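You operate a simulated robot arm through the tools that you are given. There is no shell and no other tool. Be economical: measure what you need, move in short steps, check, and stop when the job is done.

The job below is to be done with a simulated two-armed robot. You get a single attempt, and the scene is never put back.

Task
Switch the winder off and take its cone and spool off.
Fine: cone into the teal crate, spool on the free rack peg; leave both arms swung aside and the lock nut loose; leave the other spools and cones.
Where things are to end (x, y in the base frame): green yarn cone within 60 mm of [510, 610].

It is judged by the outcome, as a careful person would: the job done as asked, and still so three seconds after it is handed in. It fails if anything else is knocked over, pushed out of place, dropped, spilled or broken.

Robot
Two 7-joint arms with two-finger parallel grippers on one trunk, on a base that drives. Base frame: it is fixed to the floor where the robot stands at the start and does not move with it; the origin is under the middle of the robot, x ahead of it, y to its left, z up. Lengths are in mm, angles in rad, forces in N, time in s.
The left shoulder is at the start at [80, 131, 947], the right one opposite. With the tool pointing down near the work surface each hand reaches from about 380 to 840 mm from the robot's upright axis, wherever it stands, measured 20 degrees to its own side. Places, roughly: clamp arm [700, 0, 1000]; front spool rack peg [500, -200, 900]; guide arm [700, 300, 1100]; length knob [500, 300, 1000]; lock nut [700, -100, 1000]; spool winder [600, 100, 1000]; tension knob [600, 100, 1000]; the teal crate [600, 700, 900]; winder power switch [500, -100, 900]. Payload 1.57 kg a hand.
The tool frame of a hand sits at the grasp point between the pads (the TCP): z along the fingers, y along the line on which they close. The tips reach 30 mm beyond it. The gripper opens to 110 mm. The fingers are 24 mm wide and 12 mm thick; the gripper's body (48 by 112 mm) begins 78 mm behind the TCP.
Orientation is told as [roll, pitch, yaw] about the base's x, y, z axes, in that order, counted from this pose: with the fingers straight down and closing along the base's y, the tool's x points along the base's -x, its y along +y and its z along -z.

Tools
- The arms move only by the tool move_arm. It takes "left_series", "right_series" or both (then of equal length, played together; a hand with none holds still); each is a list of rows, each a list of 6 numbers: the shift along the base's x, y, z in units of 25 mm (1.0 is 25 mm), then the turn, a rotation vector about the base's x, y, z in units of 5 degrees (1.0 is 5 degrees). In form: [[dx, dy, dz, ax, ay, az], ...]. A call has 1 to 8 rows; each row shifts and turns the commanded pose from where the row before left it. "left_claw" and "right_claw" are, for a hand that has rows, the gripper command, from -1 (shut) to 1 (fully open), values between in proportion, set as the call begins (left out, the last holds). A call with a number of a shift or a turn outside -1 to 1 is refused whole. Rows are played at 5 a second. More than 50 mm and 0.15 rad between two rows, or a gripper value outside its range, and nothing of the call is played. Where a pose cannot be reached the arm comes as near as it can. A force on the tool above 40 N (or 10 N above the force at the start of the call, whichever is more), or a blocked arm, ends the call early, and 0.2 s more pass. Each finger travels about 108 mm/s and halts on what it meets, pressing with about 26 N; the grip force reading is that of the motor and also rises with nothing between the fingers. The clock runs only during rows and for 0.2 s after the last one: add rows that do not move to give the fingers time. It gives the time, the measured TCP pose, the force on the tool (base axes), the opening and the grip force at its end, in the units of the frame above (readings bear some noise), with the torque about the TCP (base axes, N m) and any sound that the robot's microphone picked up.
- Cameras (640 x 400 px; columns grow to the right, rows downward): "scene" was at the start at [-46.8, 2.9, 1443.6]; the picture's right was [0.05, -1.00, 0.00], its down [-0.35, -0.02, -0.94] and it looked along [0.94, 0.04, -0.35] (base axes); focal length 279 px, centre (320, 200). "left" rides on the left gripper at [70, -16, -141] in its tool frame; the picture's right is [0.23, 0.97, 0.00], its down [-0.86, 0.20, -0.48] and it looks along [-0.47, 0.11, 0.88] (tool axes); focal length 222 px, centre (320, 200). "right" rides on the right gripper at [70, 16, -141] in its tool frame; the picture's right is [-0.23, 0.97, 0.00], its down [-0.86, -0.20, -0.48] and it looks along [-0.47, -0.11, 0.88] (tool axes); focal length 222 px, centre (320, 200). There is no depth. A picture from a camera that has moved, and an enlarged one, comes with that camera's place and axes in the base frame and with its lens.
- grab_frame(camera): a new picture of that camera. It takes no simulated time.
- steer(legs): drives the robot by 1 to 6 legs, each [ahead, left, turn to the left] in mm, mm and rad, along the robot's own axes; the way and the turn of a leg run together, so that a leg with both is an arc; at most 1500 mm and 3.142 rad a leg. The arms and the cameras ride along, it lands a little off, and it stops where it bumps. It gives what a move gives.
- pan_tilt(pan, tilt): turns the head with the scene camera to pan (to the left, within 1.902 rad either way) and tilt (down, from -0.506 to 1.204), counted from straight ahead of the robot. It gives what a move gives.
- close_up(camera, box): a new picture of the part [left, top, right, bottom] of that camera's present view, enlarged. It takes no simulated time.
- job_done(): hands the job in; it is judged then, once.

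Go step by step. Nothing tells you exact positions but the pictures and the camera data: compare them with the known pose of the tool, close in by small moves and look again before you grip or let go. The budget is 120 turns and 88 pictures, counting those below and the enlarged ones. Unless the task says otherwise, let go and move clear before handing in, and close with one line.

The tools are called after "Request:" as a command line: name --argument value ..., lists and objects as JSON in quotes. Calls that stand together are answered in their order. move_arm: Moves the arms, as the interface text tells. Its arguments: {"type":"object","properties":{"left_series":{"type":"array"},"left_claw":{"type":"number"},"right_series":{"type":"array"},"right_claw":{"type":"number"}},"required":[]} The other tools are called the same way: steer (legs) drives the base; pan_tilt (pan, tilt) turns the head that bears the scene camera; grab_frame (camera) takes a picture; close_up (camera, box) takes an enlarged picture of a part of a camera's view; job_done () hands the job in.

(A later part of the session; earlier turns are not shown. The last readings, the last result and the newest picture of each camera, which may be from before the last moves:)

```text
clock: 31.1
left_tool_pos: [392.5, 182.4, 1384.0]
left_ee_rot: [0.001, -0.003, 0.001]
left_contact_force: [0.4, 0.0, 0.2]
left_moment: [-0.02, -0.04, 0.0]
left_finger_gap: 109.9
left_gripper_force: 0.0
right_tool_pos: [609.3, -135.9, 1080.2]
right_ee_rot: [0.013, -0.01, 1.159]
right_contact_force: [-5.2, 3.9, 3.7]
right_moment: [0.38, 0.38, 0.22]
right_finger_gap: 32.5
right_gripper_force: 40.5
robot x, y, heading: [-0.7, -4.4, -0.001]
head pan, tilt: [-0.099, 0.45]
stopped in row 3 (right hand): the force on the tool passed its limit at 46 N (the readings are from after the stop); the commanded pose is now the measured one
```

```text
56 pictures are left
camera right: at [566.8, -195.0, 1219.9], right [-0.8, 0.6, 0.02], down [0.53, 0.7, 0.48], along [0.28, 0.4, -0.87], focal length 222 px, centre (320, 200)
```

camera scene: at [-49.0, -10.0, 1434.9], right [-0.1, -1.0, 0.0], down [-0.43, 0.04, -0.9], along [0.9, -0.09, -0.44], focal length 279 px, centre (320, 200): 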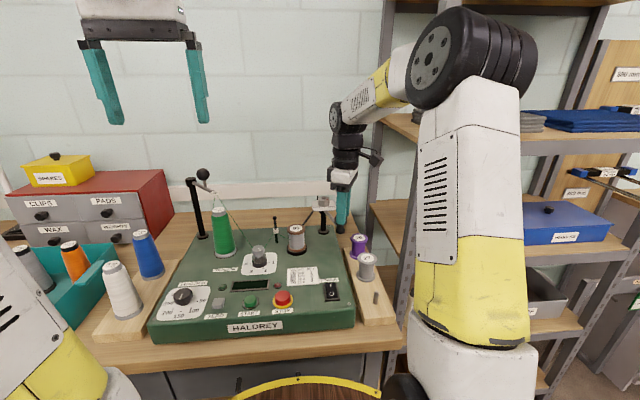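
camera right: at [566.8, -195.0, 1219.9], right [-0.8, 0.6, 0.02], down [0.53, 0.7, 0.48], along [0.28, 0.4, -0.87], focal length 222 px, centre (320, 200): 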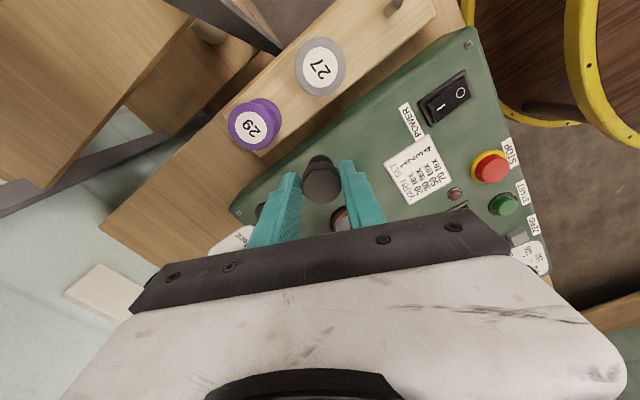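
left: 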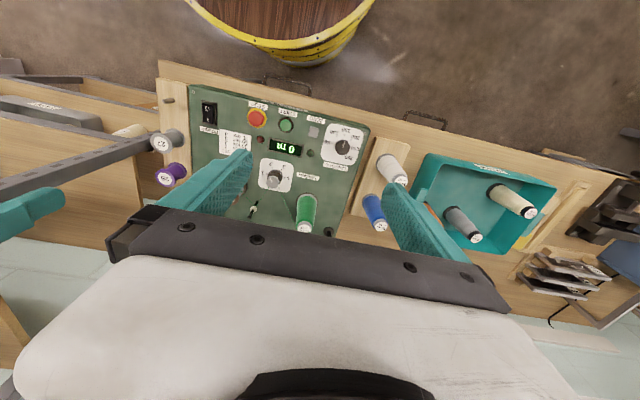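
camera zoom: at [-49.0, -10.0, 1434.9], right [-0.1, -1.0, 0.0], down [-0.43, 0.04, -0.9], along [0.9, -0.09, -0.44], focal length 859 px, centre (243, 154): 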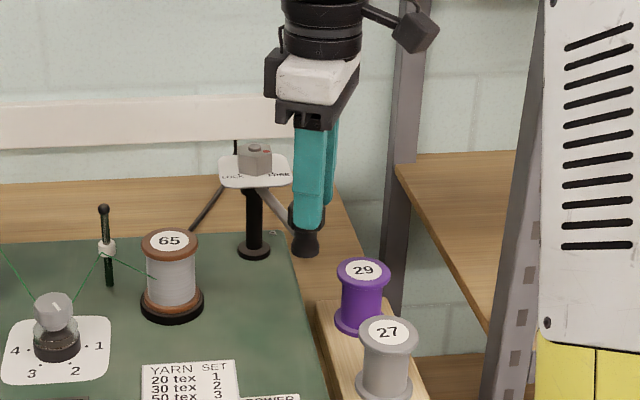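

The clamp is swung 60° and stops there, and the spool (65) is fully uncovered. I'll release it and lift the right hand while moving the left over the guide arm's ball at about (694,232,1168).

Request:
move_arm --right_series '[[0, 0, 0, 0, 0, 0], [0, 0, 0, 0, 0, 0], [0, 0, 1, 0, 0, 0], [0, 0, 1, 0, 0, 0], [0, 0, 1, 0, 0, 0], [-0.5, 0, 1, 0, 0, 0]]' --left_series '[[1, 0.17, 0, 0, 0, 0], [1, 0.17, 0, 0, 0, 0], [1, 0.17, -0.5, 0, 0, 0], [1, 0.17, -0.5, 0, 0, 0], [1, 0.17, -0.5, 0, 0, 0], [1, 0.17, -0.5, 0, 0, 0]]' --right_claw 0.2 --left_claw 0.45

Request:
move_arm --right_series '[[-1, 0, 0, 0, 0, -1], [-1, 0, 0, 0, 0, -1], [-1, 0, 0, 0, 0, -1], [-1, 0, 0, 0, 0, -1], [0, 0, 0, 0, 0, -1], [0, 0, 0, 0, 0, -1], [0, 0, 0, 0, 0, -1]]' --left_series '[[1, 0.17, -0.4, 0, 0, 0], [1, 0.17, -0.4, 0, 0, 0], [1, 0.17, -0.4, 0, 0, 0], [1, 0.17, -0.4, 0, 0, 0], [1, 0.17, -0.4, 0, 0, 0], [1, 0.17, -0.4, 0, 0, 0], [0, 0, 0, 0, 0, 0]]'

Request:
grab_frame --camera "left"

Request:
grab_frame --camera "scene"

```text
clock: 32.5
left_tool_pos: [543.8, 205.9, 1334.7]
left_ee_rot: [-0.001, 0.0, 0.001]
left_contact_force: [-0.3, -0.3, 1.0]
left_moment: [0.0, -0.01, -0.02]
left_finger_gap: 79.9
left_gripper_force: 0.0
right_tool_pos: [597.5, -136.4, 1178.4]
right_ee_rot: [0.013, -0.009, 1.158]
right_contact_force: [-0.4, 0.2, 0.6]
right_moment: [0.01, -0.02, -0.01]
right_finger_gap: 66.1
right_gripper_force: 0.1
robot x, y, heading: [-0.1, 1.4, 0.002]
head pan, tilt: [-0.099, 0.45]
```

```text
clock: 34.1
left_tool_pos: [685.3, 230.7, 1276.5]
left_ee_rot: [-0.001, 0.0, -0.001]
left_contact_force: [-0.1, -0.5, 0.2]
left_moment: [-0.01, -0.03, 0.01]
left_finger_gap: 79.8
left_gripper_force: 0.1
left hand out of reach, approached as far as the arm can: row 6
right_tool_pos: [497.6, -139.2, 1179.1]
right_ee_rot: [0.011, -0.009, 0.546]
right_contact_force: [-0.2, -0.3, -0.4]
right_moment: [-0.02, -0.03, 0.01]
right_finger_gap: 65.9
right_gripper_force: 0.1
robot x, y, heading: [0.0, 3.0, 0.004]
head pan, tilt: [-0.099, 0.45]
```

```text
55 pictures are left
camera left: at [614.0, 213.5, 1419.2], right [-0.23, 0.97, 0.0], down [0.85, 0.2, 0.48], along [0.47, 0.11, -0.88], focal length 222 px, centre (320, 200)
```

left: 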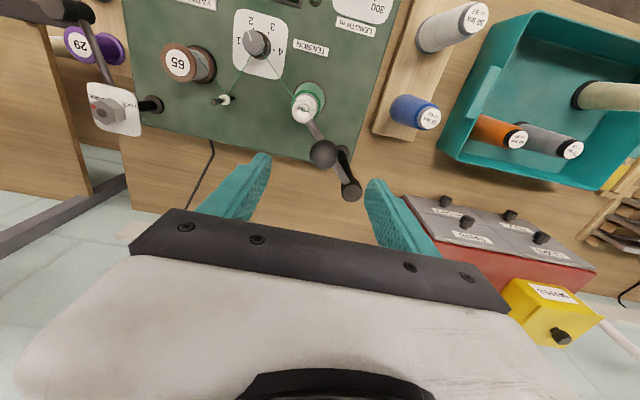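

```text
54 pictures are left
camera scene: at [-48.7, -10.4, 1434.9], right [-0.1, -1.0, 0.0], down [-0.43, 0.04, -0.9], along [0.9, -0.09, -0.44], focal length 279 px, centre (320, 200)
```

scene: 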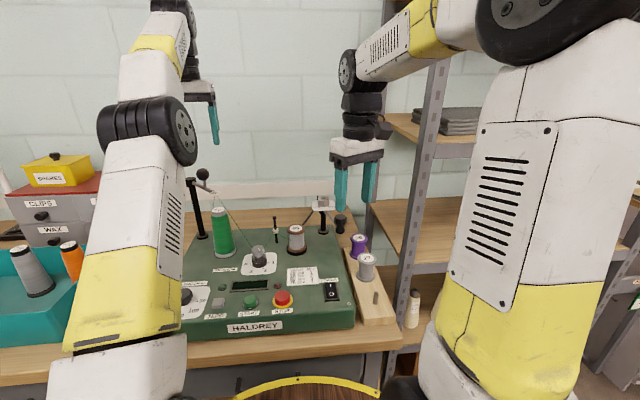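

The left view puts the ball at about (686,233,1168). I'll lower over it and then check.

Request:
move_arm --left_series '[[-0.26, 0.04, -0.9, 0, 0, 0], [0, 0, -0.9, 0, 0, 0], [0, 0, -0.6, 0, 0, 0], [0, 0, 0, 0, 0, 0]]'

Request:
close_up --camera "left" --box '[200, 60, 440, 240]'

Request:
close_up --camera "scene" --box '[150, 80, 290, 270]'

```text
clock: 35.1
left_tool_pos: [678.1, 233.4, 1217.2]
left_ee_rot: [-0.002, 0.0, 0.001]
left_contact_force: [-0.2, 0.4, 0.0]
left_moment: [0.01, 0.01, 0.0]
left_finger_gap: 79.8
left_gripper_force: 0.0
right_tool_pos: [497.5, -137.1, 1179.3]
right_ee_rot: [0.01, -0.009, 0.549]
right_contact_force: [0.0, 0.0, 0.3]
right_moment: [0.0, 0.04, 0.01]
right_finger_gap: 66.0
right_gripper_force: 0.1
robot x, y, heading: [-2.7, 0.9, 0.005]
head pan, tilt: [-0.099, 0.45]
```

```text
2.22 times, centred on (320, 150) of left
camera zoom: at [606.5, 216.0, 1359.4], right [-0.23, 0.97, 0.0], down [0.85, 0.2, 0.48], along [0.47, 0.11, -0.88], focal length 494 px, centre (320, 311)
```

zoom: 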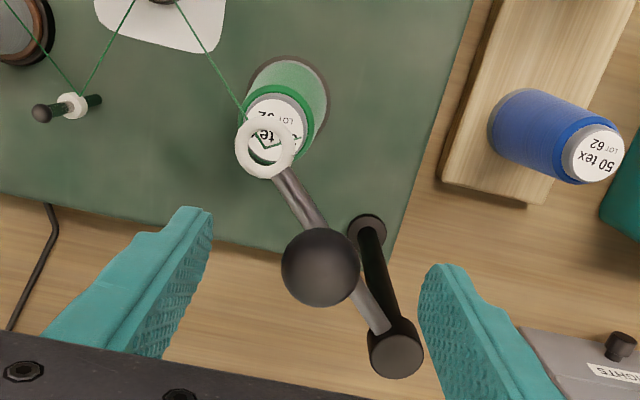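

```text
2.11 times, centred on (220, 175) of scene
camera zoom: at [-48.5, -10.4, 1434.9], right [-0.1, -1.0, 0.0], down [-0.43, 0.04, -0.9], along [0.9, -0.09, -0.44], focal length 588 px, centre (530, 253)
```

zoom: 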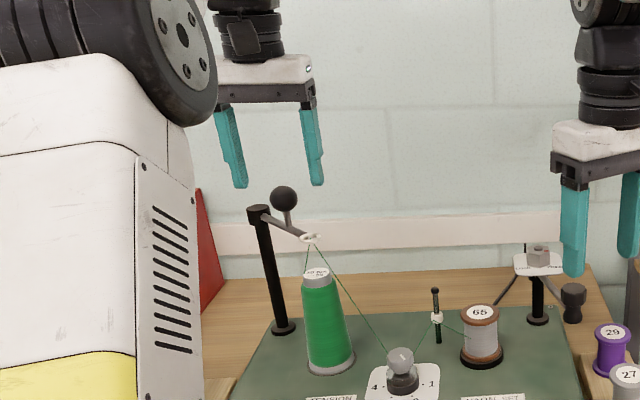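

The ball is at (689,235). I'll align, lower the last 34 mm and close.

Request:
move_arm --left_series '[[0.44, 0.06, -0.4, 0, 0, 0], [0, 0, -0.5, 0, 0, 0], [0, 0, -0.45, 0, 0, 0], [0, 0, 0, 0, 0, 0]]'

Request:
move_arm --left_series '[[0, 0, 0, 0, 0, 0], [0, 0, 0, 0, 0, 0], [0, 0, 0, 0, 0, 0]]' --left_claw -1

Request:
close_up --camera "left" --box '[200, 60, 440, 240]'

```text
clock: 36.1
left_tool_pos: [688.0, 232.8, 1184.0]
left_ee_rot: [0.0, 0.0, 0.003]
left_contact_force: [0.0, -0.8, 0.2]
left_moment: [0.03, -0.03, 0.0]
left_finger_gap: 79.9
left_gripper_force: 0.0
right_tool_pos: [497.3, -138.1, 1178.9]
right_ee_rot: [0.015, -0.009, 0.547]
right_contact_force: [-0.7, 0.4, 0.0]
right_moment: [0.01, -0.01, -0.01]
right_finger_gap: 66.1
right_gripper_force: 0.0
robot x, y, heading: [1.5, -2.0, 0.004]
head pan, tilt: [-0.099, 0.45]
```

```text
clock: 36.9
left_tool_pos: [689.9, 237.2, 1183.9]
left_ee_rot: [0.001, 0.001, 0.005]
left_contact_force: [2.8, 15.8, 0.8]
left_moment: [0.38, -0.17, 0.16]
left_finger_gap: 33.2
left_gripper_force: 41.5
right_tool_pos: [498.0, -136.9, 1179.4]
right_ee_rot: [0.012, -0.01, 0.547]
right_contact_force: [-0.2, 0.2, -0.8]
right_moment: [-0.02, 0.0, 0.0]
right_finger_gap: 66.1
right_gripper_force: 0.1
robot x, y, heading: [-1.4, 0.9, 0.002]
head pan, tilt: [-0.099, 0.45]
```

```text
2.22 times, centred on (320, 150) of left
camera zoom: at [618.9, 218.4, 1325.4], right [-0.23, 0.97, 0.0], down [0.85, 0.2, 0.48], along [0.47, 0.11, -0.88], focal length 494 px, centre (320, 311)
```

zoom: 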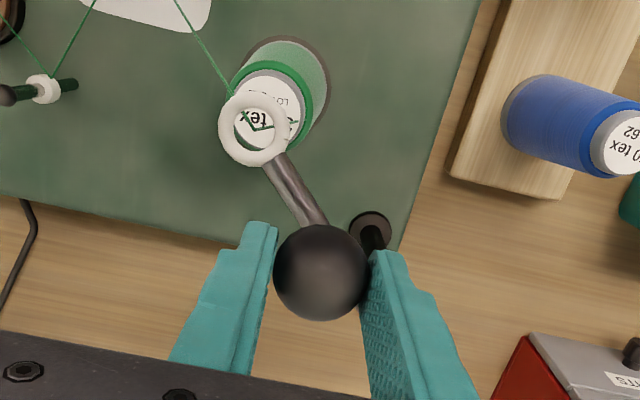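

The ball is gripped at (690,237), with the pivot near (736,285). I'll swing it clockwise towards the left.

Request:
move_arm --left_series '[[-0.15, 0.17, 0, 0, 0, 0], [-0.15, 0.17, 0, 0, 0, 0], [-0.12, 0.2, 0, 0, 0, 0], [-0.12, 0.2, 0, 0, 0, 0], [-0.08, 0.22, 0, 0, 0, 0], [-0.08, 0.22, 0, 0, 0, 0]]'

Request:
close_up --camera "left" --box '[200, 60, 440, 240]'

```text
clock: 38.3
left_tool_pos: [669.7, 262.1, 1183.7]
left_ee_rot: [-0.001, 0.008, 0.0]
left_contact_force: [-15.8, -12.1, -12.7]
left_moment: [-0.39, 0.55, -0.36]
left_finger_gap: 33.4
left_gripper_force: 40.9
right_tool_pos: [496.7, -138.8, 1179.4]
right_ee_rot: [0.013, -0.008, 0.549]
right_contact_force: [0.3, 0.2, 0.4]
right_moment: [0.03, 0.01, 0.0]
right_finger_gap: 65.8
right_gripper_force: 0.1
robot x, y, heading: [0.2, -2.4, 0.002]
head pan, tilt: [-0.099, 0.45]
```

```text
2.22 times, centred on (320, 150) of left
camera zoom: at [601.0, 244.3, 1326.3], right [-0.23, 0.97, 0.0], down [0.86, 0.2, 0.47], along [0.46, 0.11, -0.88], focal length 494 px, centre (320, 311)
```

zoom: 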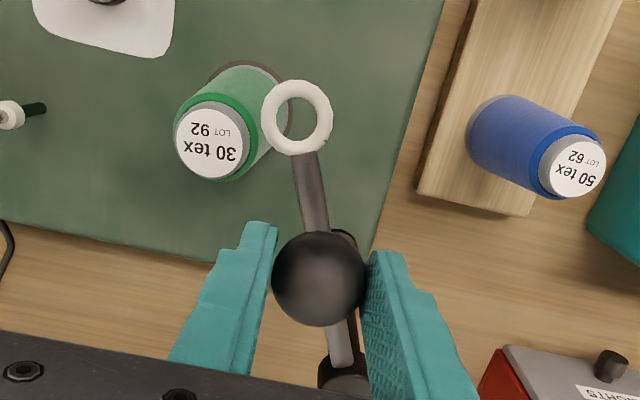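

Request:
move_arm --left_series '[[-0.17, 0.5, 0, 0, 0, 0], [-0.08, 0.5, 0, 0, 0, 0], [0.01, 0.5, 0, 0, 0, 0], [0.1, 0.5, 0, 0, 0, 0], [0.18, 0.47, 0, 0, 0, 0]]'

Request:
grab_frame --camera "left"

```text
clock: 39.5
left_tool_pos: [669.3, 313.8, 1185.0]
left_ee_rot: [-0.015, 0.008, -0.007]
left_contact_force: [-8.5, -6.5, 6.5]
left_moment: [-0.48, 0.69, 0.05]
left_finger_gap: 33.2
left_gripper_force: 41.5
right_tool_pos: [495.6, -139.3, 1178.0]
right_ee_rot: [0.012, -0.01, 0.547]
right_contact_force: [0.6, 0.3, 0.4]
right_moment: [0.02, -0.01, -0.01]
right_finger_gap: 66.0
right_gripper_force: 0.1
robot x, y, heading: [-1.1, 0.2, 0.001]
head pan, tilt: [-0.099, 0.45]
stopped in row 5 (left hand): the force on the tool passed its limit at 48 N (the readings are from after the stop); the commanded pose is now the measured one
```

```text
49 pictures are left
camera left: at [600.8, 298.4, 1327.5], right [-0.22, 0.98, -0.01], down [0.86, 0.2, 0.47], along [0.46, 0.09, -0.88], focal length 222 px, centre (320, 200)
```

left: 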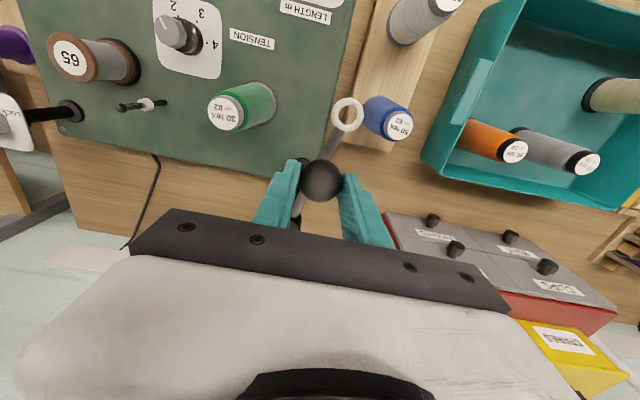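

The guide arm is swung clear and has met its stop. I'll release it, rise and move above the cone.

Request:
move_arm --left_series '[[0, 0, 0, 0, 0, 0], [0, 0, 0, 0, 0, 0], [0, 0, 1, 0, 0, 0], [0, 0, 1, 0, 0, 0], [0, 0, 0.4, 0, 0, 0]]' --left_claw 0.5

Request:
move_arm --left_series '[[-0.2, -0.9, 0, 0.17, 0, 0], [-0.2, -0.9, 0, 0, 0, 0], [-0.2, -0.9, 0, 0, 0, 0], [-0.2, -0.9, 0, 0, 0, 0], [-0.2, -0.9, 0, 0, 0, 0], [0, 0, -1, 0, 0, 0], [0, 0, -0.6, 0, 0, 0]]'

Request:
grab_frame --camera "left"

Request:
grab_frame --camera "scene"

```text
clock: 40.7
left_tool_pos: [671.5, 316.1, 1242.6]
left_ee_rot: [-0.014, 0.008, -0.008]
left_contact_force: [-0.2, 0.1, -0.4]
left_moment: [0.0, 0.0, 0.03]
left_finger_gap: 82.2
left_gripper_force: 0.0
right_tool_pos: [496.8, -138.6, 1179.9]
right_ee_rot: [0.012, -0.008, 0.545]
right_contact_force: [-0.4, 0.6, -1.0]
right_moment: [0.0, 0.03, 0.01]
right_finger_gap: 65.9
right_gripper_force: 0.1
robot x, y, heading: [-0.7, 2.1, -0.001]
head pan, tilt: [-0.099, 0.45]
```

```text
clock: 42.3
left_tool_pos: [646.4, 202.2, 1201.9]
left_ee_rot: [0.004, 0.007, -0.007]
left_contact_force: [-0.8, -0.2, 0.5]
left_moment: [0.03, 0.04, 0.03]
left_finger_gap: 82.6
left_gripper_force: 0.0
right_tool_pos: [497.1, -139.9, 1178.8]
right_ee_rot: [0.012, -0.008, 0.548]
right_contact_force: [0.0, 0.2, -0.3]
right_moment: [0.0, -0.02, 0.01]
right_finger_gap: 66.0
right_gripper_force: 0.0
robot x, y, heading: [-1.4, 0.1, -0.002]
head pan, tilt: [-0.099, 0.45]
```

```text
48 pictures are left
camera left: at [576.7, 185.9, 1345.3], right [-0.22, 0.98, 0.0], down [0.86, 0.19, 0.47], along [0.46, 0.11, -0.88], focal length 222 px, centre (320, 200)
```

left: 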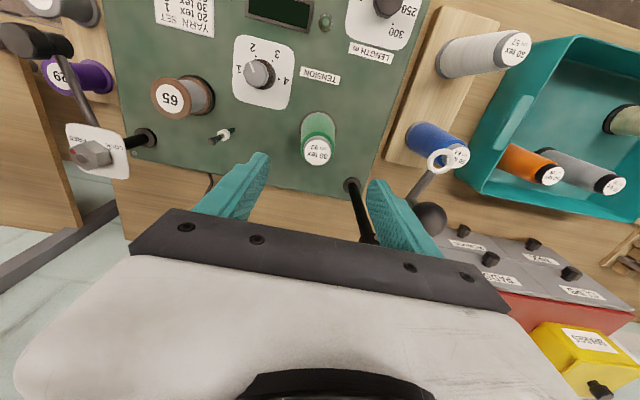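

```text
47 pictures are left
camera scene: at [-48.7, -10.6, 1434.9], right [-0.1, -1.0, 0.0], down [-0.43, 0.04, -0.9], along [0.9, -0.09, -0.44], focal length 279 px, centre (320, 200)
```

scene: 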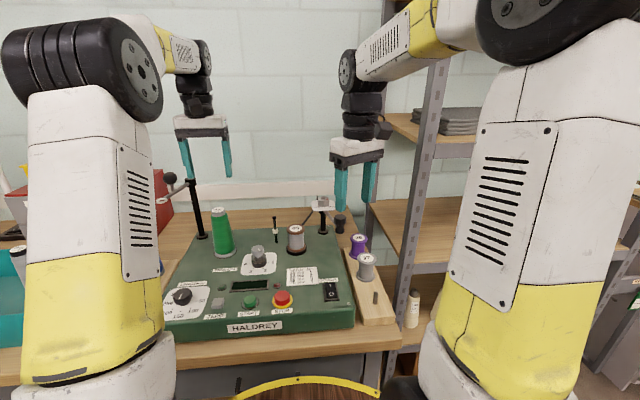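

The cone is at about (642,199), top about 1080. I'll descend around it to mid-height and check the centring partway.

Request:
move_arm --left_series '[[-0.15, -0.1, -1, 0, 0, 0], [0, 0, -1, 0, 0, 0], [0, 0, -1, 0, 0, 0], [0, 0, -0.6, 0, 0, 0]]'

Request:
close_up --camera "left" --box '[200, 60, 440, 240]'

Request:
close_up --camera "scene" --box '[150, 110, 310, 270]'

```text
clock: 43.3
left_tool_pos: [643.1, 200.9, 1113.4]
left_ee_rot: [0.004, 0.008, -0.006]
left_contact_force: [-0.4, 0.4, 0.1]
left_moment: [0.0, 0.03, -0.02]
left_finger_gap: 82.6
left_gripper_force: 0.1
right_tool_pos: [497.9, -138.7, 1178.6]
right_ee_rot: [0.012, -0.009, 0.546]
right_contact_force: [-0.2, -0.5, -0.2]
right_moment: [0.0, -0.01, 0.02]
right_finger_gap: 65.9
right_gripper_force: 0.0
robot x, y, heading: [-1.1, -0.1, -0.002]
head pan, tilt: [-0.099, 0.45]
```

```text
2.22 times, centred on (320, 150) of left
camera zoom: at [573.7, 183.4, 1255.5], right [-0.22, 0.98, 0.0], down [0.86, 0.19, 0.47], along [0.46, 0.11, -0.88], focal length 494 px, centre (320, 311)
```

zoom: 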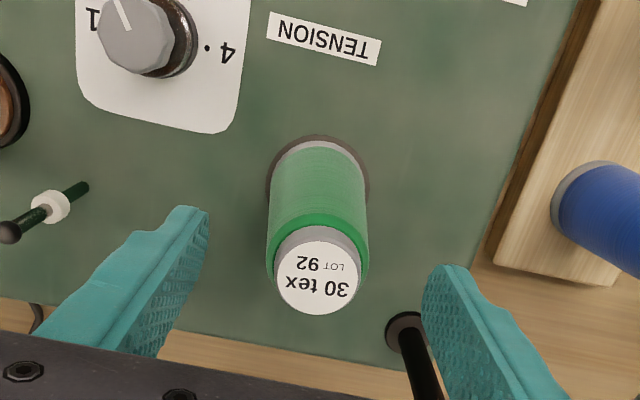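

```text
2.50 times, centred on (230, 190) of scene
camera zoom: at [-48.8, -10.6, 1434.9], right [-0.1, -1.0, 0.0], down [-0.43, 0.04, -0.9], along [0.9, -0.09, -0.44], focal length 698 px, centre (545, 225)
```

zoom: 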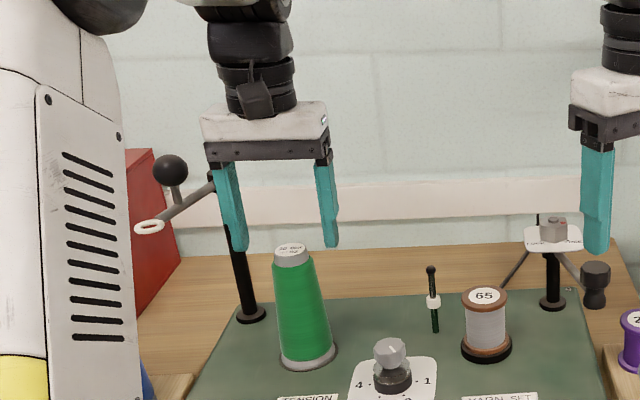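

Well centred. I'll go down to TCP z≈1022 and close.

Request:
move_arm --left_series '[[0.08, 0, -1, 0, 0, 0], [0, 0, -1, 0, 0, 0], [0, 0, -0.9, 0, 0, 0], [0, 0, -0.8, 0, 0, 0], [0, 0, 0, 0, 0, 0]]'

Request:
move_arm --left_series '[[0, 0, 0, 0, 0, 0], [0, 0, 0, 0, 0, 0], [0, 0, 0, 0, 0, 0]]' --left_claw -1

Request:
close_up --camera "scene" --box '[150, 110, 310, 270]'

```text
clock: 44.5
left_tool_pos: [644.9, 199.1, 1021.1]
left_ee_rot: [0.003, 0.006, -0.007]
left_contact_force: [-0.3, -0.7, -0.1]
left_moment: [-0.01, 0.0, 0.03]
left_finger_gap: 82.5
left_gripper_force: 0.0
right_tool_pos: [496.6, -138.8, 1179.4]
right_ee_rot: [0.01, -0.009, 0.545]
right_contact_force: [-1.0, -0.3, 0.1]
right_moment: [0.04, 0.02, 0.01]
right_finger_gap: 66.0
right_gripper_force: 0.0
robot x, y, heading: [-1.1, 1.2, -0.001]
head pan, tilt: [-0.099, 0.45]
```

```text
clock: 45.3
left_tool_pos: [643.4, 198.9, 1020.6]
left_ee_rot: [0.002, 0.007, -0.008]
left_contact_force: [0.3, -0.2, 0.5]
left_moment: [-0.02, 0.01, -0.05]
left_finger_gap: 51.9
left_gripper_force: 26.5
right_tool_pos: [497.5, -136.8, 1179.6]
right_ee_rot: [0.013, -0.01, 0.546]
right_contact_force: [0.3, -0.5, -0.1]
right_moment: [0.03, 0.0, -0.01]
right_finger_gap: 65.8
right_gripper_force: 0.0
robot x, y, heading: [-1.5, -0.3, -0.005]
head pan, tilt: [-0.099, 0.45]
```

```text
2.50 times, centred on (230, 190) of scene
camera zoom: at [-48.7, -10.6, 1434.9], right [-0.1, -1.0, 0.0], down [-0.43, 0.04, -0.9], along [0.9, -0.09, -0.44], focal length 698 px, centre (545, 225)
```

zoom: 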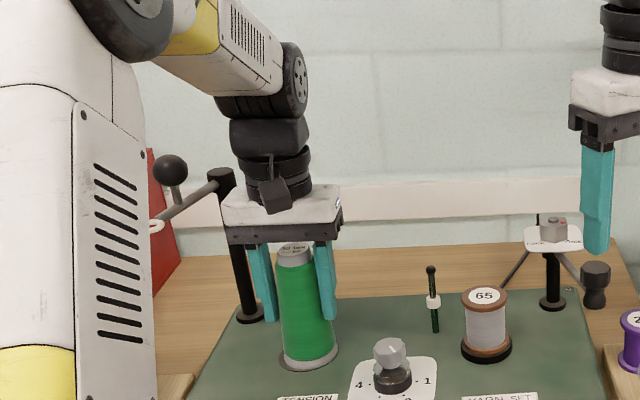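

The cone is gripped (52 mm). I'll lift it straight up off its pin.

Request:
move_arm --left_series '[[0, 0, 0, 0, 0, 0], [0, 0, 0.4, 0, 0, 0], [0, 0, 0.6, 0, 0, 0], [0, 0, 0.8, 0, 0, 0], [0, 0, 0.8, 0, 0, 0], [0, 0, 0.8, 0, 0, 0], [0, 0, 0.8, 0, 0, 0]]'

Request:
close_up --camera "scene" --box '[150, 110, 310, 270]'

```text
clock: 46.9
left_tool_pos: [644.4, 200.3, 1126.9]
left_ee_rot: [0.003, 0.008, -0.006]
left_contact_force: [0.3, -0.1, -1.6]
left_moment: [0.0, 0.02, 0.01]
left_finger_gap: 51.8
left_gripper_force: 25.8
right_tool_pos: [496.2, -139.0, 1178.5]
right_ee_rot: [0.011, -0.009, 0.547]
right_contact_force: [0.0, 0.0, 1.0]
right_moment: [0.01, 0.02, -0.01]
right_finger_gap: 66.2
right_gripper_force: 0.1
robot x, y, heading: [0.1, -0.6, -0.001]
head pan, tilt: [-0.099, 0.45]
```

```text
2.50 times, centred on (230, 190) of scene
camera zoom: at [-48.6, -10.6, 1434.9], right [-0.1, -1.0, 0.0], down [-0.43, 0.04, -0.9], along [0.9, -0.09, -0.44], focal length 698 px, centre (545, 225)
```

zoom: 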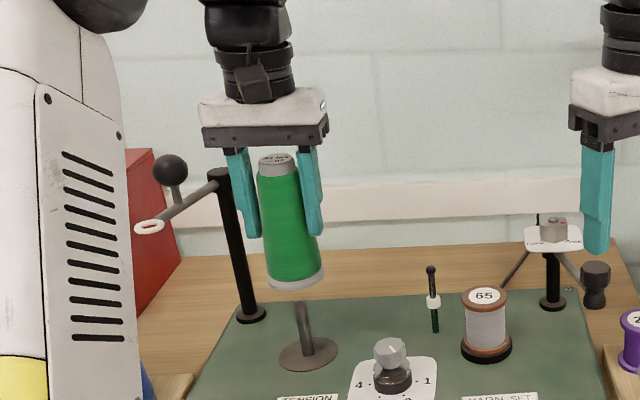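

The cone is free of its pin. I'll raise it, pull back to x≈510, then carry it left over the rack towards the crate.

Request:
move_arm --left_series '[[0, 0, 1, 0, 0, 0], [-0.6, 0, 0.8, 0, 0, 0], [-0.8, 0, 0.7, 0, 0, 0], [-0.8, 0, 0, 0, 0, 0], [-0.8, 0, 0, 0, 0, 0], [-0.8, 0, 0, 0, 0, 0], [-0.8, 0, 0, 0, 0, 0], [-0.8, 0.3, 0, 0, 0, 0]]'

Request:
move_arm --left_series '[[0, 0.8, 0, 0, 0, 0], [0, 0.8, 0, 0, 0, 0], [0, 0.8, 0, 0, 0, 0], [0, 0.8, 0, 0, 0, 0], [0, 0.8, 0, 0, 0, 0], [0, 0.8, 0, 0, 0, 0], [0, 0.8, 0, 0, 0, 0], [0, 0.8, 0, 0, 0, 0]]'

Request:
grab_frame --camera "left"

```text
clock: 48.7
left_tool_pos: [509.6, 205.8, 1189.9]
left_ee_rot: [0.003, 0.008, -0.006]
left_contact_force: [0.6, 0.0, -0.3]
left_moment: [-0.01, 0.01, 0.0]
left_finger_gap: 51.4
left_gripper_force: 25.5
right_tool_pos: [497.4, -139.3, 1178.5]
right_ee_rot: [0.012, -0.008, 0.547]
right_contact_force: [-0.3, 0.5, -0.2]
right_moment: [0.01, 0.02, -0.01]
right_finger_gap: 66.4
right_gripper_force: 0.1
robot x, y, heading: [3.0, 2.2, -0.003]
head pan, tilt: [-0.099, 0.45]
```

```text
clock: 50.5
left_tool_pos: [508.9, 367.1, 1187.7]
left_ee_rot: [0.004, 0.008, -0.007]
left_contact_force: [-0.5, 0.0, -0.1]
left_moment: [0.03, 0.0, -0.01]
left_finger_gap: 51.5
left_gripper_force: 25.6
right_tool_pos: [496.3, -140.0, 1179.4]
right_ee_rot: [0.011, -0.008, 0.546]
right_contact_force: [-0.5, -0.4, -0.3]
right_moment: [0.0, 0.04, 0.04]
right_finger_gap: 66.0
right_gripper_force: 0.0
robot x, y, heading: [1.1, 0.3, -0.001]
head pan, tilt: [-0.099, 0.45]
```

```text
42 pictures are left
camera left: at [440.5, 350.4, 1330.7], right [-0.22, 0.98, 0.0], down [0.86, 0.19, 0.47], along [0.46, 0.11, -0.88], focal length 222 px, centre (320, 200)
```

left: 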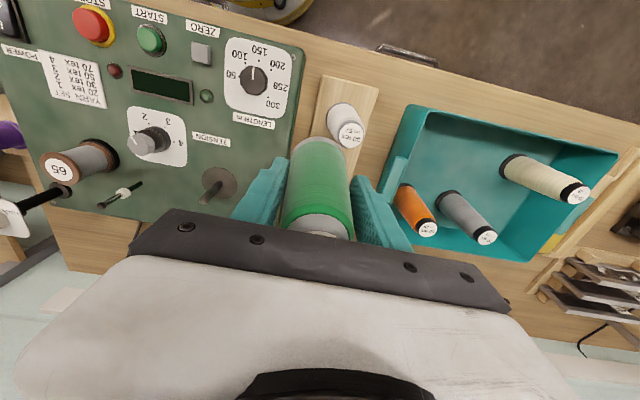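

Request:
close_up --camera "left" --box '[360, 80, 640, 280]'

```text
2.00 times, centred on (500, 180) of left
camera zoom: at [440.5, 350.4, 1330.7], right [-0.22, 0.98, 0.0], down [0.86, 0.19, 0.47], along [0.46, 0.11, -0.88], focal length 444 px, centre (-40, 240)
```

zoom: 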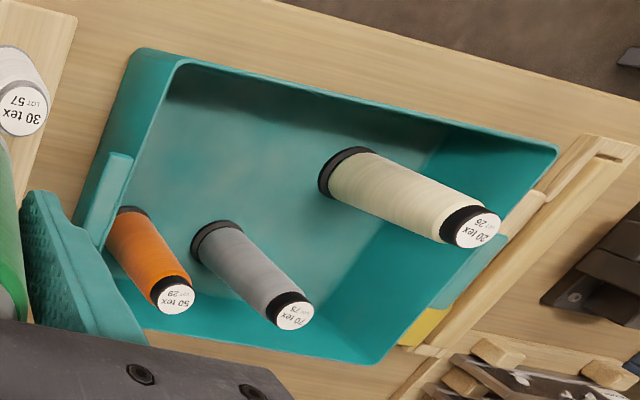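

The crate has a free spot at the target, clear of orange (606,581), grey (595,690) and cream (500,780). I'll carry the cone above (500,618).

Request:
move_arm --left_series '[[0, 0.85, 0, 0, 0, 0], [0, 0.85, 0, 0, 0, 0], [0, 0.85, 0, 0, 0, 0], [0, 0.85, 0, 0, 0, 0], [0, 0.85, 0, 0, 0, 0], [0, 0.85, 0, 0, 0, 0]]'

Request:
move_arm --left_series '[[-0.06, 0.85, 0, 0, 0, 0], [-0.06, 0.85, 0, 0, 0, 0], [-0.06, 0.85, 0, 0, 0, 0], [-0.06, 0.85, 0, 0, 0, 0], [-0.06, 0.85, 0, 0, 0, 0], [-0.06, 0.85, 0, 0, 0, 0], [0, 0, 0, 0, 0, 0]]'

Request:
pan_tilt --pan 0.75 --tilt 0.5

Request:
grab_frame --camera "scene"

Request:
grab_frame --camera "left"

```text
clock: 51.9
left_tool_pos: [510.2, 495.0, 1188.2]
left_ee_rot: [0.001, 0.008, -0.006]
left_contact_force: [-0.5, 0.3, -1.2]
left_moment: [-0.03, 0.02, 0.0]
left_finger_gap: 51.6
left_gripper_force: 25.8
right_tool_pos: [496.1, -139.6, 1180.6]
right_ee_rot: [0.013, -0.01, 0.547]
right_contact_force: [0.0, -0.2, -0.3]
right_moment: [0.0, 0.02, -0.01]
right_finger_gap: 66.0
right_gripper_force: 0.1
robot x, y, heading: [-2.9, -2.1, -0.005]
head pan, tilt: [-0.099, 0.45]
```

```text
clock: 53.5
left_tool_pos: [499.8, 621.6, 1190.0]
left_ee_rot: [0.002, 0.008, -0.007]
left_contact_force: [-0.6, 0.3, -0.4]
left_moment: [0.01, 0.03, -0.01]
left_finger_gap: 51.4
left_gripper_force: 26.0
right_tool_pos: [495.8, -137.8, 1179.4]
right_ee_rot: [0.011, -0.009, 0.545]
right_contact_force: [0.8, 0.6, -0.5]
right_moment: [0.04, 0.02, 0.02]
right_finger_gap: 66.0
right_gripper_force: 0.1
robot x, y, heading: [-1.6, 0.3, -0.004]
head pan, tilt: [-0.099, 0.45]
```

```text
clock: 54.6
left_tool_pos: [500.2, 621.6, 1189.4]
left_ee_rot: [0.002, 0.006, -0.008]
left_contact_force: [0.6, 0.2, -0.7]
left_moment: [0.0, -0.01, -0.03]
left_finger_gap: 51.3
left_gripper_force: 26.4
right_tool_pos: [496.6, -139.3, 1178.9]
right_ee_rot: [0.011, -0.008, 0.547]
right_contact_force: [-0.6, 0.6, -0.1]
right_moment: [-0.01, -0.03, 0.01]
right_finger_gap: 66.0
right_gripper_force: 0.0
robot x, y, heading: [-3.9, -3.9, 0.002]
head pan, tilt: [0.75, 0.499]
```

```text
40 pictures are left
camera scene: at [-73.6, 60.6, 1430.4], right [0.68, -0.73, 0.0], down [-0.35, -0.33, -0.88], along [0.64, 0.6, -0.48], focal length 279 px, centre (320, 200)
```

scene: 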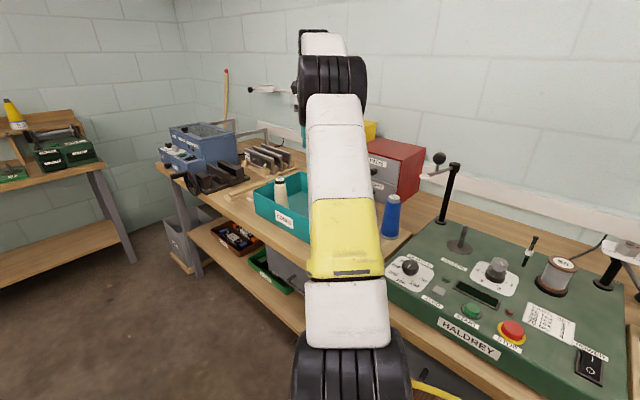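

```text
39 pictures are left
camera left: at [430.7, 604.0, 1332.0], right [-0.22, 0.98, 0.0], down [0.86, 0.19, 0.47], along [0.46, 0.11, -0.88], focal length 222 px, centre (320, 200)
```

left: 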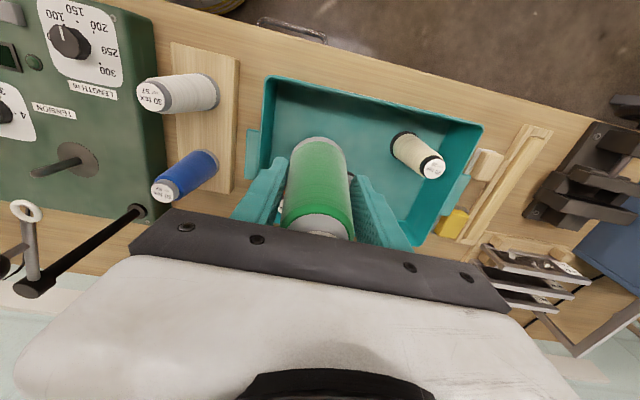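

It hangs over the free spot with clearance all round. I'll lower it most of the way.

Request:
move_arm --left_series '[[0, 0, -1, 0, 0, 0], [0, 0, -1, 0, 0, 0], [0, 0, -1, 0, 0, 0], [0, 0, -1, 0, 0, 0], [0, 0, -1, 0, 0, 0], [0, 0, -1, 0, 0, 0], [0, 0, -1, 0, 0, 0]]'

Request:
grab_frame --camera "left"

```text
clock: 56.2
left_tool_pos: [500.5, 622.1, 1013.6]
left_ee_rot: [0.003, 0.008, -0.007]
left_contact_force: [-0.6, 1.0, 0.1]
left_moment: [0.01, 0.0, 0.06]
left_finger_gap: 51.5
left_gripper_force: 26.3
right_tool_pos: [496.6, -139.5, 1179.3]
right_ee_rot: [0.014, -0.008, 0.547]
right_contact_force: [-1.0, 0.1, -0.4]
right_moment: [0.03, -0.02, -0.04]
right_finger_gap: 66.1
right_gripper_force: 0.0
robot x, y, heading: [-0.4, -2.3, 0.004]
head pan, tilt: [0.75, 0.499]
```

```text
38 pictures are left
camera left: at [432.2, 604.7, 1156.4], right [-0.22, 0.98, 0.0], down [0.86, 0.19, 0.47], along [0.46, 0.11, -0.88], focal length 222 px, centre (320, 200)
```

left: 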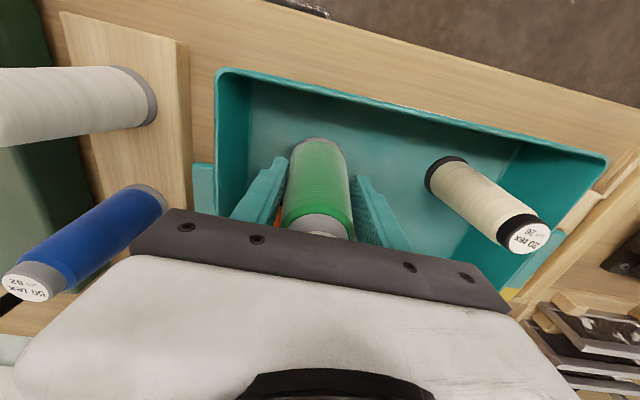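

Request:
move_arm --left_series '[[0, 0, -0.6, 0, 0, 0], [0, 0, -0.5, 0, 0, 0], [0, 0, -0.3, 0, 0, 0], [0, 0, -0.2, 0, 0, 0], [0, 0, -0.2, 0, 0, 0], [0, 0, -0.2, 0, 0, 0], [0, 0, -0.2, 0, 0, 0], [0, 0, -0.2, 0, 0, 0]]'

Request:
close_up --camera "left" --box '[180, 60, 500, 260]'

```text
clock: 58.0
left_tool_pos: [500.3, 621.3, 952.9]
left_ee_rot: [0.003, 0.007, -0.006]
left_contact_force: [0.5, 0.4, -0.9]
left_moment: [0.0, 0.02, 0.05]
left_finger_gap: 51.3
left_gripper_force: 26.1
right_tool_pos: [495.8, -139.2, 1179.0]
right_ee_rot: [0.012, -0.007, 0.546]
right_contact_force: [-0.6, -0.6, 0.3]
right_moment: [-0.01, 0.02, 0.04]
right_finger_gap: 66.0
right_gripper_force: 0.1
robot x, y, heading: [-3.1, -0.6, -0.001]
head pan, tilt: [0.75, 0.499]
```

```text
2.00 times, centred on (340, 160) of left
camera zoom: at [430.9, 604.9, 1096.2], right [-0.22, 0.98, 0.0], down [0.86, 0.19, 0.47], along [0.46, 0.11, -0.88], focal length 444 px, centre (280, 280)
```

zoom: 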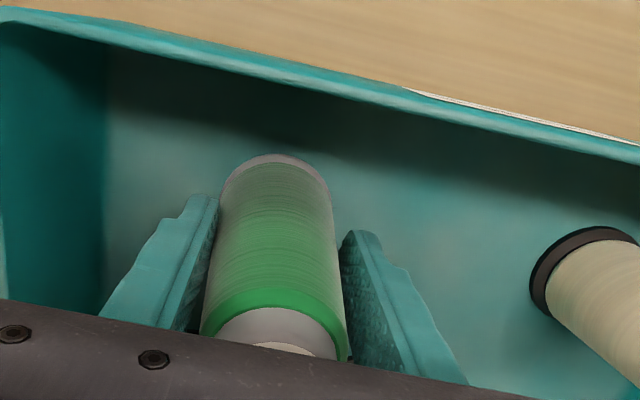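

There's no contact yet, so I'll keep going in small steps.

Request:
move_arm --left_series '[[0, 0, -0.2, 0, 0, 0], [0, 0, -0.2, 0, 0, 0], [0, 0, -0.2, 0, 0, 0], [0, 0, -0.2, 0, 0, 0], [0, 0, -0.2, 0, 0, 0], [0, 0, -0.2, 0, 0, 0]]'

Request:
close_up --camera "left" --box '[180, 60, 500, 260]'

```text
clock: 58.6
left_tool_pos: [501.2, 623.0, 950.4]
left_ee_rot: [0.01, 0.001, -0.007]
left_contact_force: [0.3, -0.8, 9.2]
left_moment: [-0.09, -0.04, -0.06]
left_finger_gap: 51.5
left_gripper_force: 26.2
right_tool_pos: [496.2, -139.2, 1178.5]
right_ee_rot: [0.013, -0.009, 0.546]
right_contact_force: [-1.2, -0.5, 0.2]
right_moment: [0.02, 0.03, 0.02]
right_finger_gap: 66.3
right_gripper_force: 0.0
robot x, y, heading: [-0.8, -2.0, 0.001]
head pan, tilt: [0.75, 0.499]
stopped in row 2 (left hand): the force on the tool passed its limit at 42 N (the readings are from after the stop); the commanded pose is now the measured one
```

```text
2.00 times, centred on (340, 160) of left
camera zoom: at [431.0, 605.3, 1093.1], right [-0.22, 0.98, 0.01], down [0.86, 0.19, 0.48], along [0.47, 0.11, -0.88], focal length 444 px, centre (280, 280)
```

zoom: 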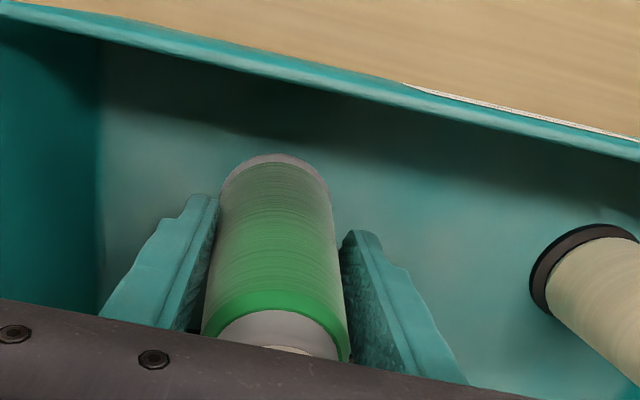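

The cone has touched the crate floor. I'll open, wait, then lift clear.

Request:
move_arm --left_series '[[0, 0, 0.05, 0, 0, 0], [0, 0, 0, 0, 0, 0], [0, 0, 0, 0, 0, 0], [0, 0, 0, 0, 0, 0]]' --left_claw 0.4

Request:
close_up --camera "left" --box '[180, 60, 500, 260]'

Request:
move_arm --left_series '[[0, 0, 0.5, 0, 0, 0], [0, 0, 1, 0, 0, 0], [0, 0, 1, 0, 0, 0], [0, 0, 1, 0, 0, 0], [0, 0, 1, 0, 0, 0], [0, 0, 1, 0, 0, 0], [0, 0, 1, 0, 0, 0], [0, 0, 1, 0, 0, 0]]'

Request:
grab_frame --camera "left"

```text
clock: 59.6
left_tool_pos: [500.8, 623.7, 950.1]
left_ee_rot: [0.007, 0.003, -0.007]
left_contact_force: [0.0, 0.3, -0.3]
left_moment: [0.03, 0.01, -0.04]
left_finger_gap: 77.1
left_gripper_force: 0.0
right_tool_pos: [496.9, -138.5, 1178.5]
right_ee_rot: [0.012, -0.007, 0.546]
right_contact_force: [0.3, 0.7, 0.2]
right_moment: [0.01, 0.02, 0.0]
right_finger_gap: 66.0
right_gripper_force: 0.0
robot x, y, heading: [-1.7, -2.1, 0.004]
head pan, tilt: [0.75, 0.499]
```

```text
2.00 times, centred on (340, 160) of left
camera zoom: at [431.2, 605.3, 1092.9], right [-0.22, 0.98, 0.01], down [0.86, 0.19, 0.48], along [0.46, 0.11, -0.88], focal length 444 px, centre (280, 280)
```

zoom: 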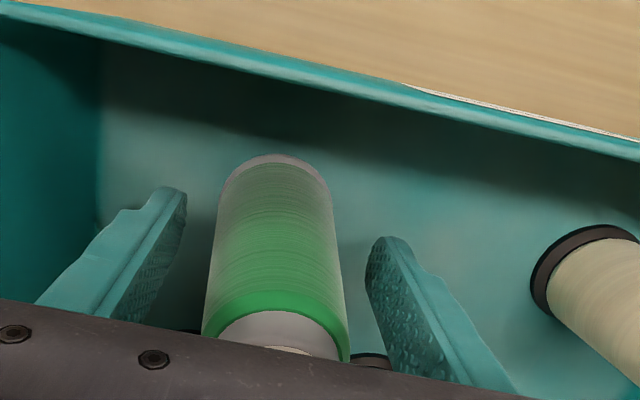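

```text
clock: 61.5
left_tool_pos: [501.5, 623.4, 1138.5]
left_ee_rot: [0.006, 0.003, -0.008]
left_contact_force: [0.1, 0.1, -0.2]
left_moment: [-0.01, 0.04, 0.0]
left_finger_gap: 76.9
left_gripper_force: 0.1
right_tool_pos: [497.2, -138.2, 1178.8]
right_ee_rot: [0.014, -0.008, 0.547]
right_contact_force: [0.0, -0.6, -0.6]
right_moment: [-0.01, 0.03, -0.03]
right_finger_gap: 66.1
right_gripper_force: 0.1
robot x, y, heading: [-0.9, -0.9, 0.0]
head pan, tilt: [0.75, 0.499]
```

```text
34 pictures are left
camera left: at [432.2, 605.4, 1280.7], right [-0.22, 0.98, 0.01], down [0.86, 0.19, 0.48], along [0.46, 0.11, -0.88], focal length 222 px, centre (320, 200)
```

left: 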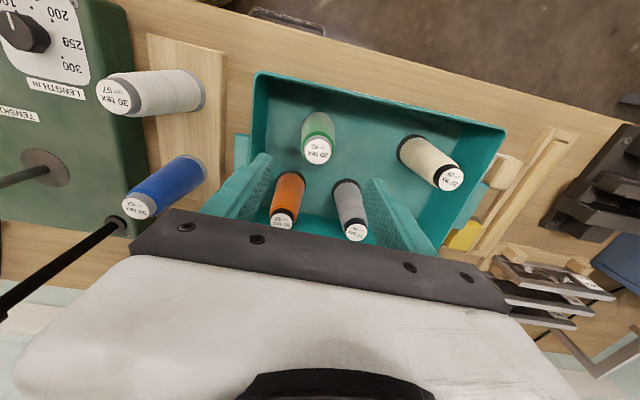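

The green cone stands upright in the crate at about (501,623), 16 mm from the goal. Next the spool: I'll bring the right hand over it, unwinding its yaw.

Request:
move_arm --right_series '[[0.78, 0.743, 0, -0.15, 0.1, -0.894], [0.78, 0.743, 0, 0, 0, -0.894], [0.78, 0.743, 0, 0, 0, -0.894], [0.78, 0.743, 0, 0, 0, -0.894], [0.78, 0.743, 0, 0, 0, -0.894], [0.78, 0.743, 0, 0, 0, -0.894], [0.78, 0.743, 0, 0, 0, -0.894]]' --left_series '[[-0.5, 0, 0.5, 0, 0, 0], [-0.5, 0, 0.5, 0, 0, 0], [-0.5, 0, 0.5, 0, 0, 0], [-0.5, 0, 0, 0, 0, 0], [-0.5, 0, 0, 0, 0, 0], [0, 0, 0, 0, 0, 0], [0, 0, 0, 0, 0, 0]]' --right_claw 0.35

Request:
pan_tilt --pan -0.1 --tilt 0.5

Request:
grab_frame --camera "right"

Request:
grab_frame --camera "scene"

```text
clock: 63.0
left_tool_pos: [438.4, 621.4, 1177.3]
left_ee_rot: [0.008, 0.003, -0.007]
left_contact_force: [-0.3, -0.2, 0.6]
left_moment: [-0.01, 0.0, 0.02]
left_finger_gap: 77.1
left_gripper_force: 0.1
right_tool_pos: [631.4, -9.2, 1179.8]
right_ee_rot: [0.004, 0.006, -0.002]
right_contact_force: [0.0, 0.2, 0.1]
right_moment: [0.01, -0.01, 0.01]
right_finger_gap: 74.0
right_gripper_force: 0.1
robot x, y, heading: [-3.3, 1.5, 0.001]
head pan, tilt: [0.75, 0.499]
```

```text
clock: 64.2
left_tool_pos: [439.1, 623.7, 1176.3]
left_ee_rot: [0.009, 0.002, -0.007]
left_contact_force: [-0.4, 0.3, -0.2]
left_moment: [-0.01, 0.0, -0.04]
left_finger_gap: 76.9
left_gripper_force: 0.1
right_tool_pos: [632.2, -8.7, 1178.0]
right_ee_rot: [0.005, 0.005, 0.002]
right_contact_force: [0.1, 0.8, -0.3]
right_moment: [-0.03, 0.01, 0.01]
right_finger_gap: 74.3
right_gripper_force: 0.1
robot x, y, heading: [-0.9, -2.3, -0.003]
head pan, tilt: [-0.099, 0.499]
```

```text
33 pictures are left
camera right: at [562.3, 7.4, 1319.8], right [0.23, 0.97, 0.0], down [0.86, -0.2, 0.47], along [0.46, -0.1, -0.88], focal length 222 px, centre (320, 200)
```

right: 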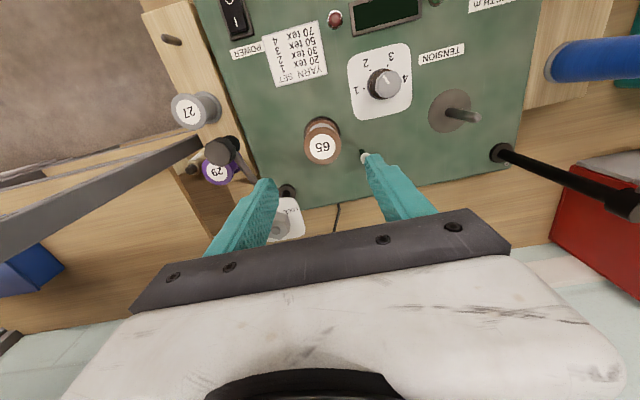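

```text
32 pictures are left
camera scene: at [-49.7, -10.4, 1430.4], right [-0.1, -1.0, 0.0], down [-0.48, 0.05, -0.88], along [0.87, -0.09, -0.48], focal length 279 px, centre (320, 200)
```

scene: 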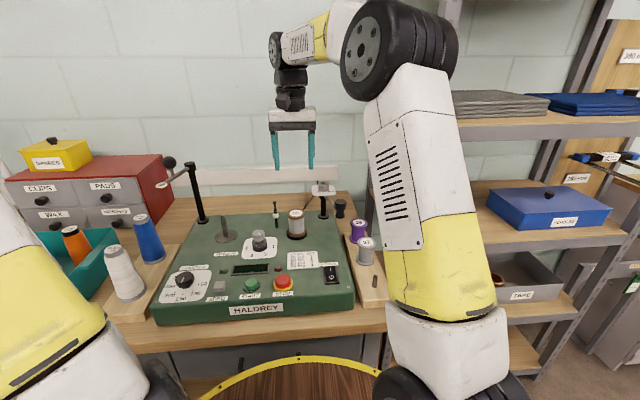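

The spool centre is about (641,-8), top about 1010. I'll descend partway and recheck.

Request:
move_arm --right_series '[[0.36, -0.05, -1, 0, 0, 0], [0, 0, -1, 0, 0, 0], [0, 0, -1, 0, 0, 0], [0, 0, -1, 0, 0, 0], [0, 0, -0.8, 0, 0, 0]]'

Request:
close_up --camera "right" --box '[200, 60, 440, 240]'

Request:
close_up --camera "scene" --box '[240, 130, 390, 250]'

```text
clock: 65.4
left_tool_pos: [438.3, 621.2, 1178.2]
left_ee_rot: [0.007, 0.004, -0.006]
left_contact_force: [0.2, 0.6, 0.1]
left_moment: [-0.01, -0.02, -0.02]
left_finger_gap: 76.9
left_gripper_force: 0.0
right_tool_pos: [642.6, -11.0, 1057.7]
right_ee_rot: [0.004, 0.005, -0.002]
right_contact_force: [0.0, 0.6, -0.2]
right_moment: [0.03, -0.03, 0.03]
right_finger_gap: 74.4
right_gripper_force: 0.2
robot x, y, heading: [1.0, 1.1, 0.003]
head pan, tilt: [-0.099, 0.499]
```

```text
2.22 times, centred on (320, 150) of right
camera zoom: at [572.4, 6.2, 1198.8], right [0.23, 0.97, 0.0], down [0.86, -0.2, 0.47], along [0.46, -0.1, -0.88], focal length 494 px, centre (320, 311)
```

zoom: 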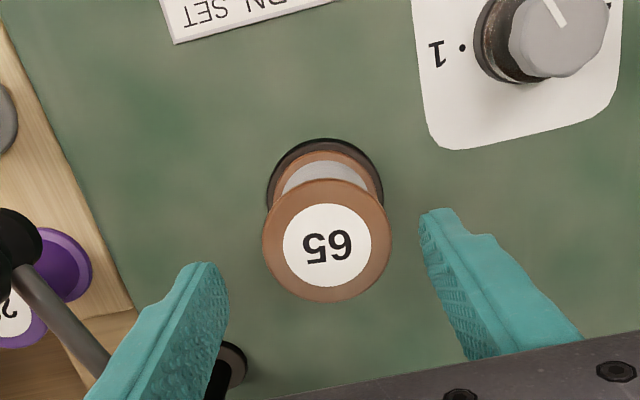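

```text
3.33 times, centred on (315, 190) of scene
camera zoom: at [-49.8, -10.5, 1430.4], right [-0.1, -1.0, 0.0], down [-0.48, 0.05, -0.88], along [0.87, -0.09, -0.48], focal length 931 px, centre (337, 233)
```

zoom: 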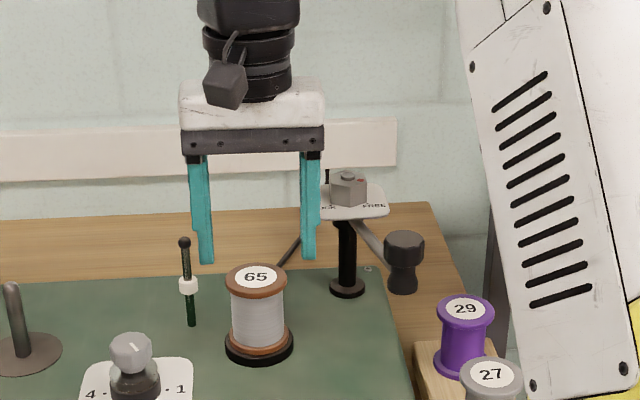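

Good centring. I'll lower to TCP z≈996 and close on the flanges.

Request:
move_arm --right_series '[[-0.06, 0.16, -0.8, 0, 0, 0], [0, 0, -0.8, 0, 0, 0], [0, 0, -0.5, 0, 0, 0], [0, 0, -0.35, 0, 0, 0], [0, 0, 0, 0, 0, 0]]'

Request:
move_arm --right_series '[[0, 0, 0, 0, 0, 0], [0, 0, 0, 0, 0, 0], [0, 0, 0, 0, 0, 0]]' --right_claw -1

Request:
close_up --camera "scene" --box '[240, 130, 390, 250]'

```text
clock: 66.6
left_tool_pos: [438.0, 623.1, 1177.9]
left_ee_rot: [0.006, 0.002, -0.008]
left_contact_force: [-0.5, -0.3, -0.5]
left_moment: [0.0, 0.01, 0.01]
left_finger_gap: 76.8
left_gripper_force: 0.1
right_tool_pos: [640.4, -5.3, 995.9]
right_ee_rot: [0.006, 0.007, 0.0]
right_contact_force: [0.2, 0.6, 0.1]
right_moment: [0.01, -0.01, -0.01]
right_finger_gap: 74.0
right_gripper_force: 0.1
robot x, y, heading: [-0.1, 0.1, -0.001]
head pan, tilt: [-0.099, 0.499]
```

```text
clock: 67.4
left_tool_pos: [437.3, 623.0, 1177.1]
left_ee_rot: [0.008, 0.003, -0.009]
left_contact_force: [0.6, 0.5, 0.1]
left_moment: [0.01, 0.01, -0.01]
left_finger_gap: 77.1
left_gripper_force: 0.0
right_tool_pos: [639.9, -6.6, 996.0]
right_ee_rot: [0.005, 0.007, 0.001]
right_contact_force: [-0.1, -0.2, 0.1]
right_moment: [0.01, -0.02, -0.02]
right_finger_gap: 51.6
right_gripper_force: 26.4
robot x, y, heading: [2.1, -0.3, 0.003]
head pan, tilt: [-0.099, 0.499]
```

```text
3.33 times, centred on (315, 190) of scene
camera zoom: at [-49.6, -10.4, 1430.4], right [-0.1, -1.0, 0.0], down [-0.48, 0.05, -0.88], along [0.87, -0.09, -0.48], focal length 931 px, centre (337, 233)
```

zoom: 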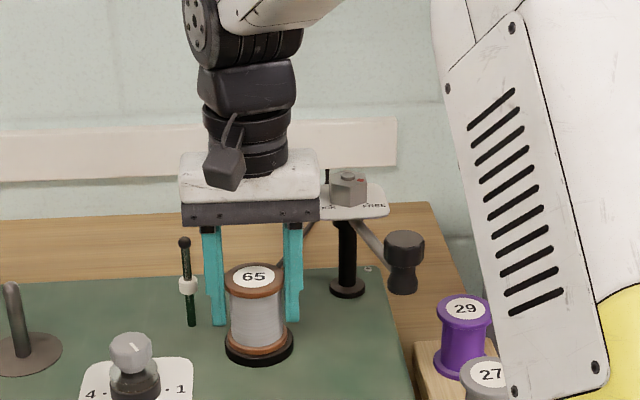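

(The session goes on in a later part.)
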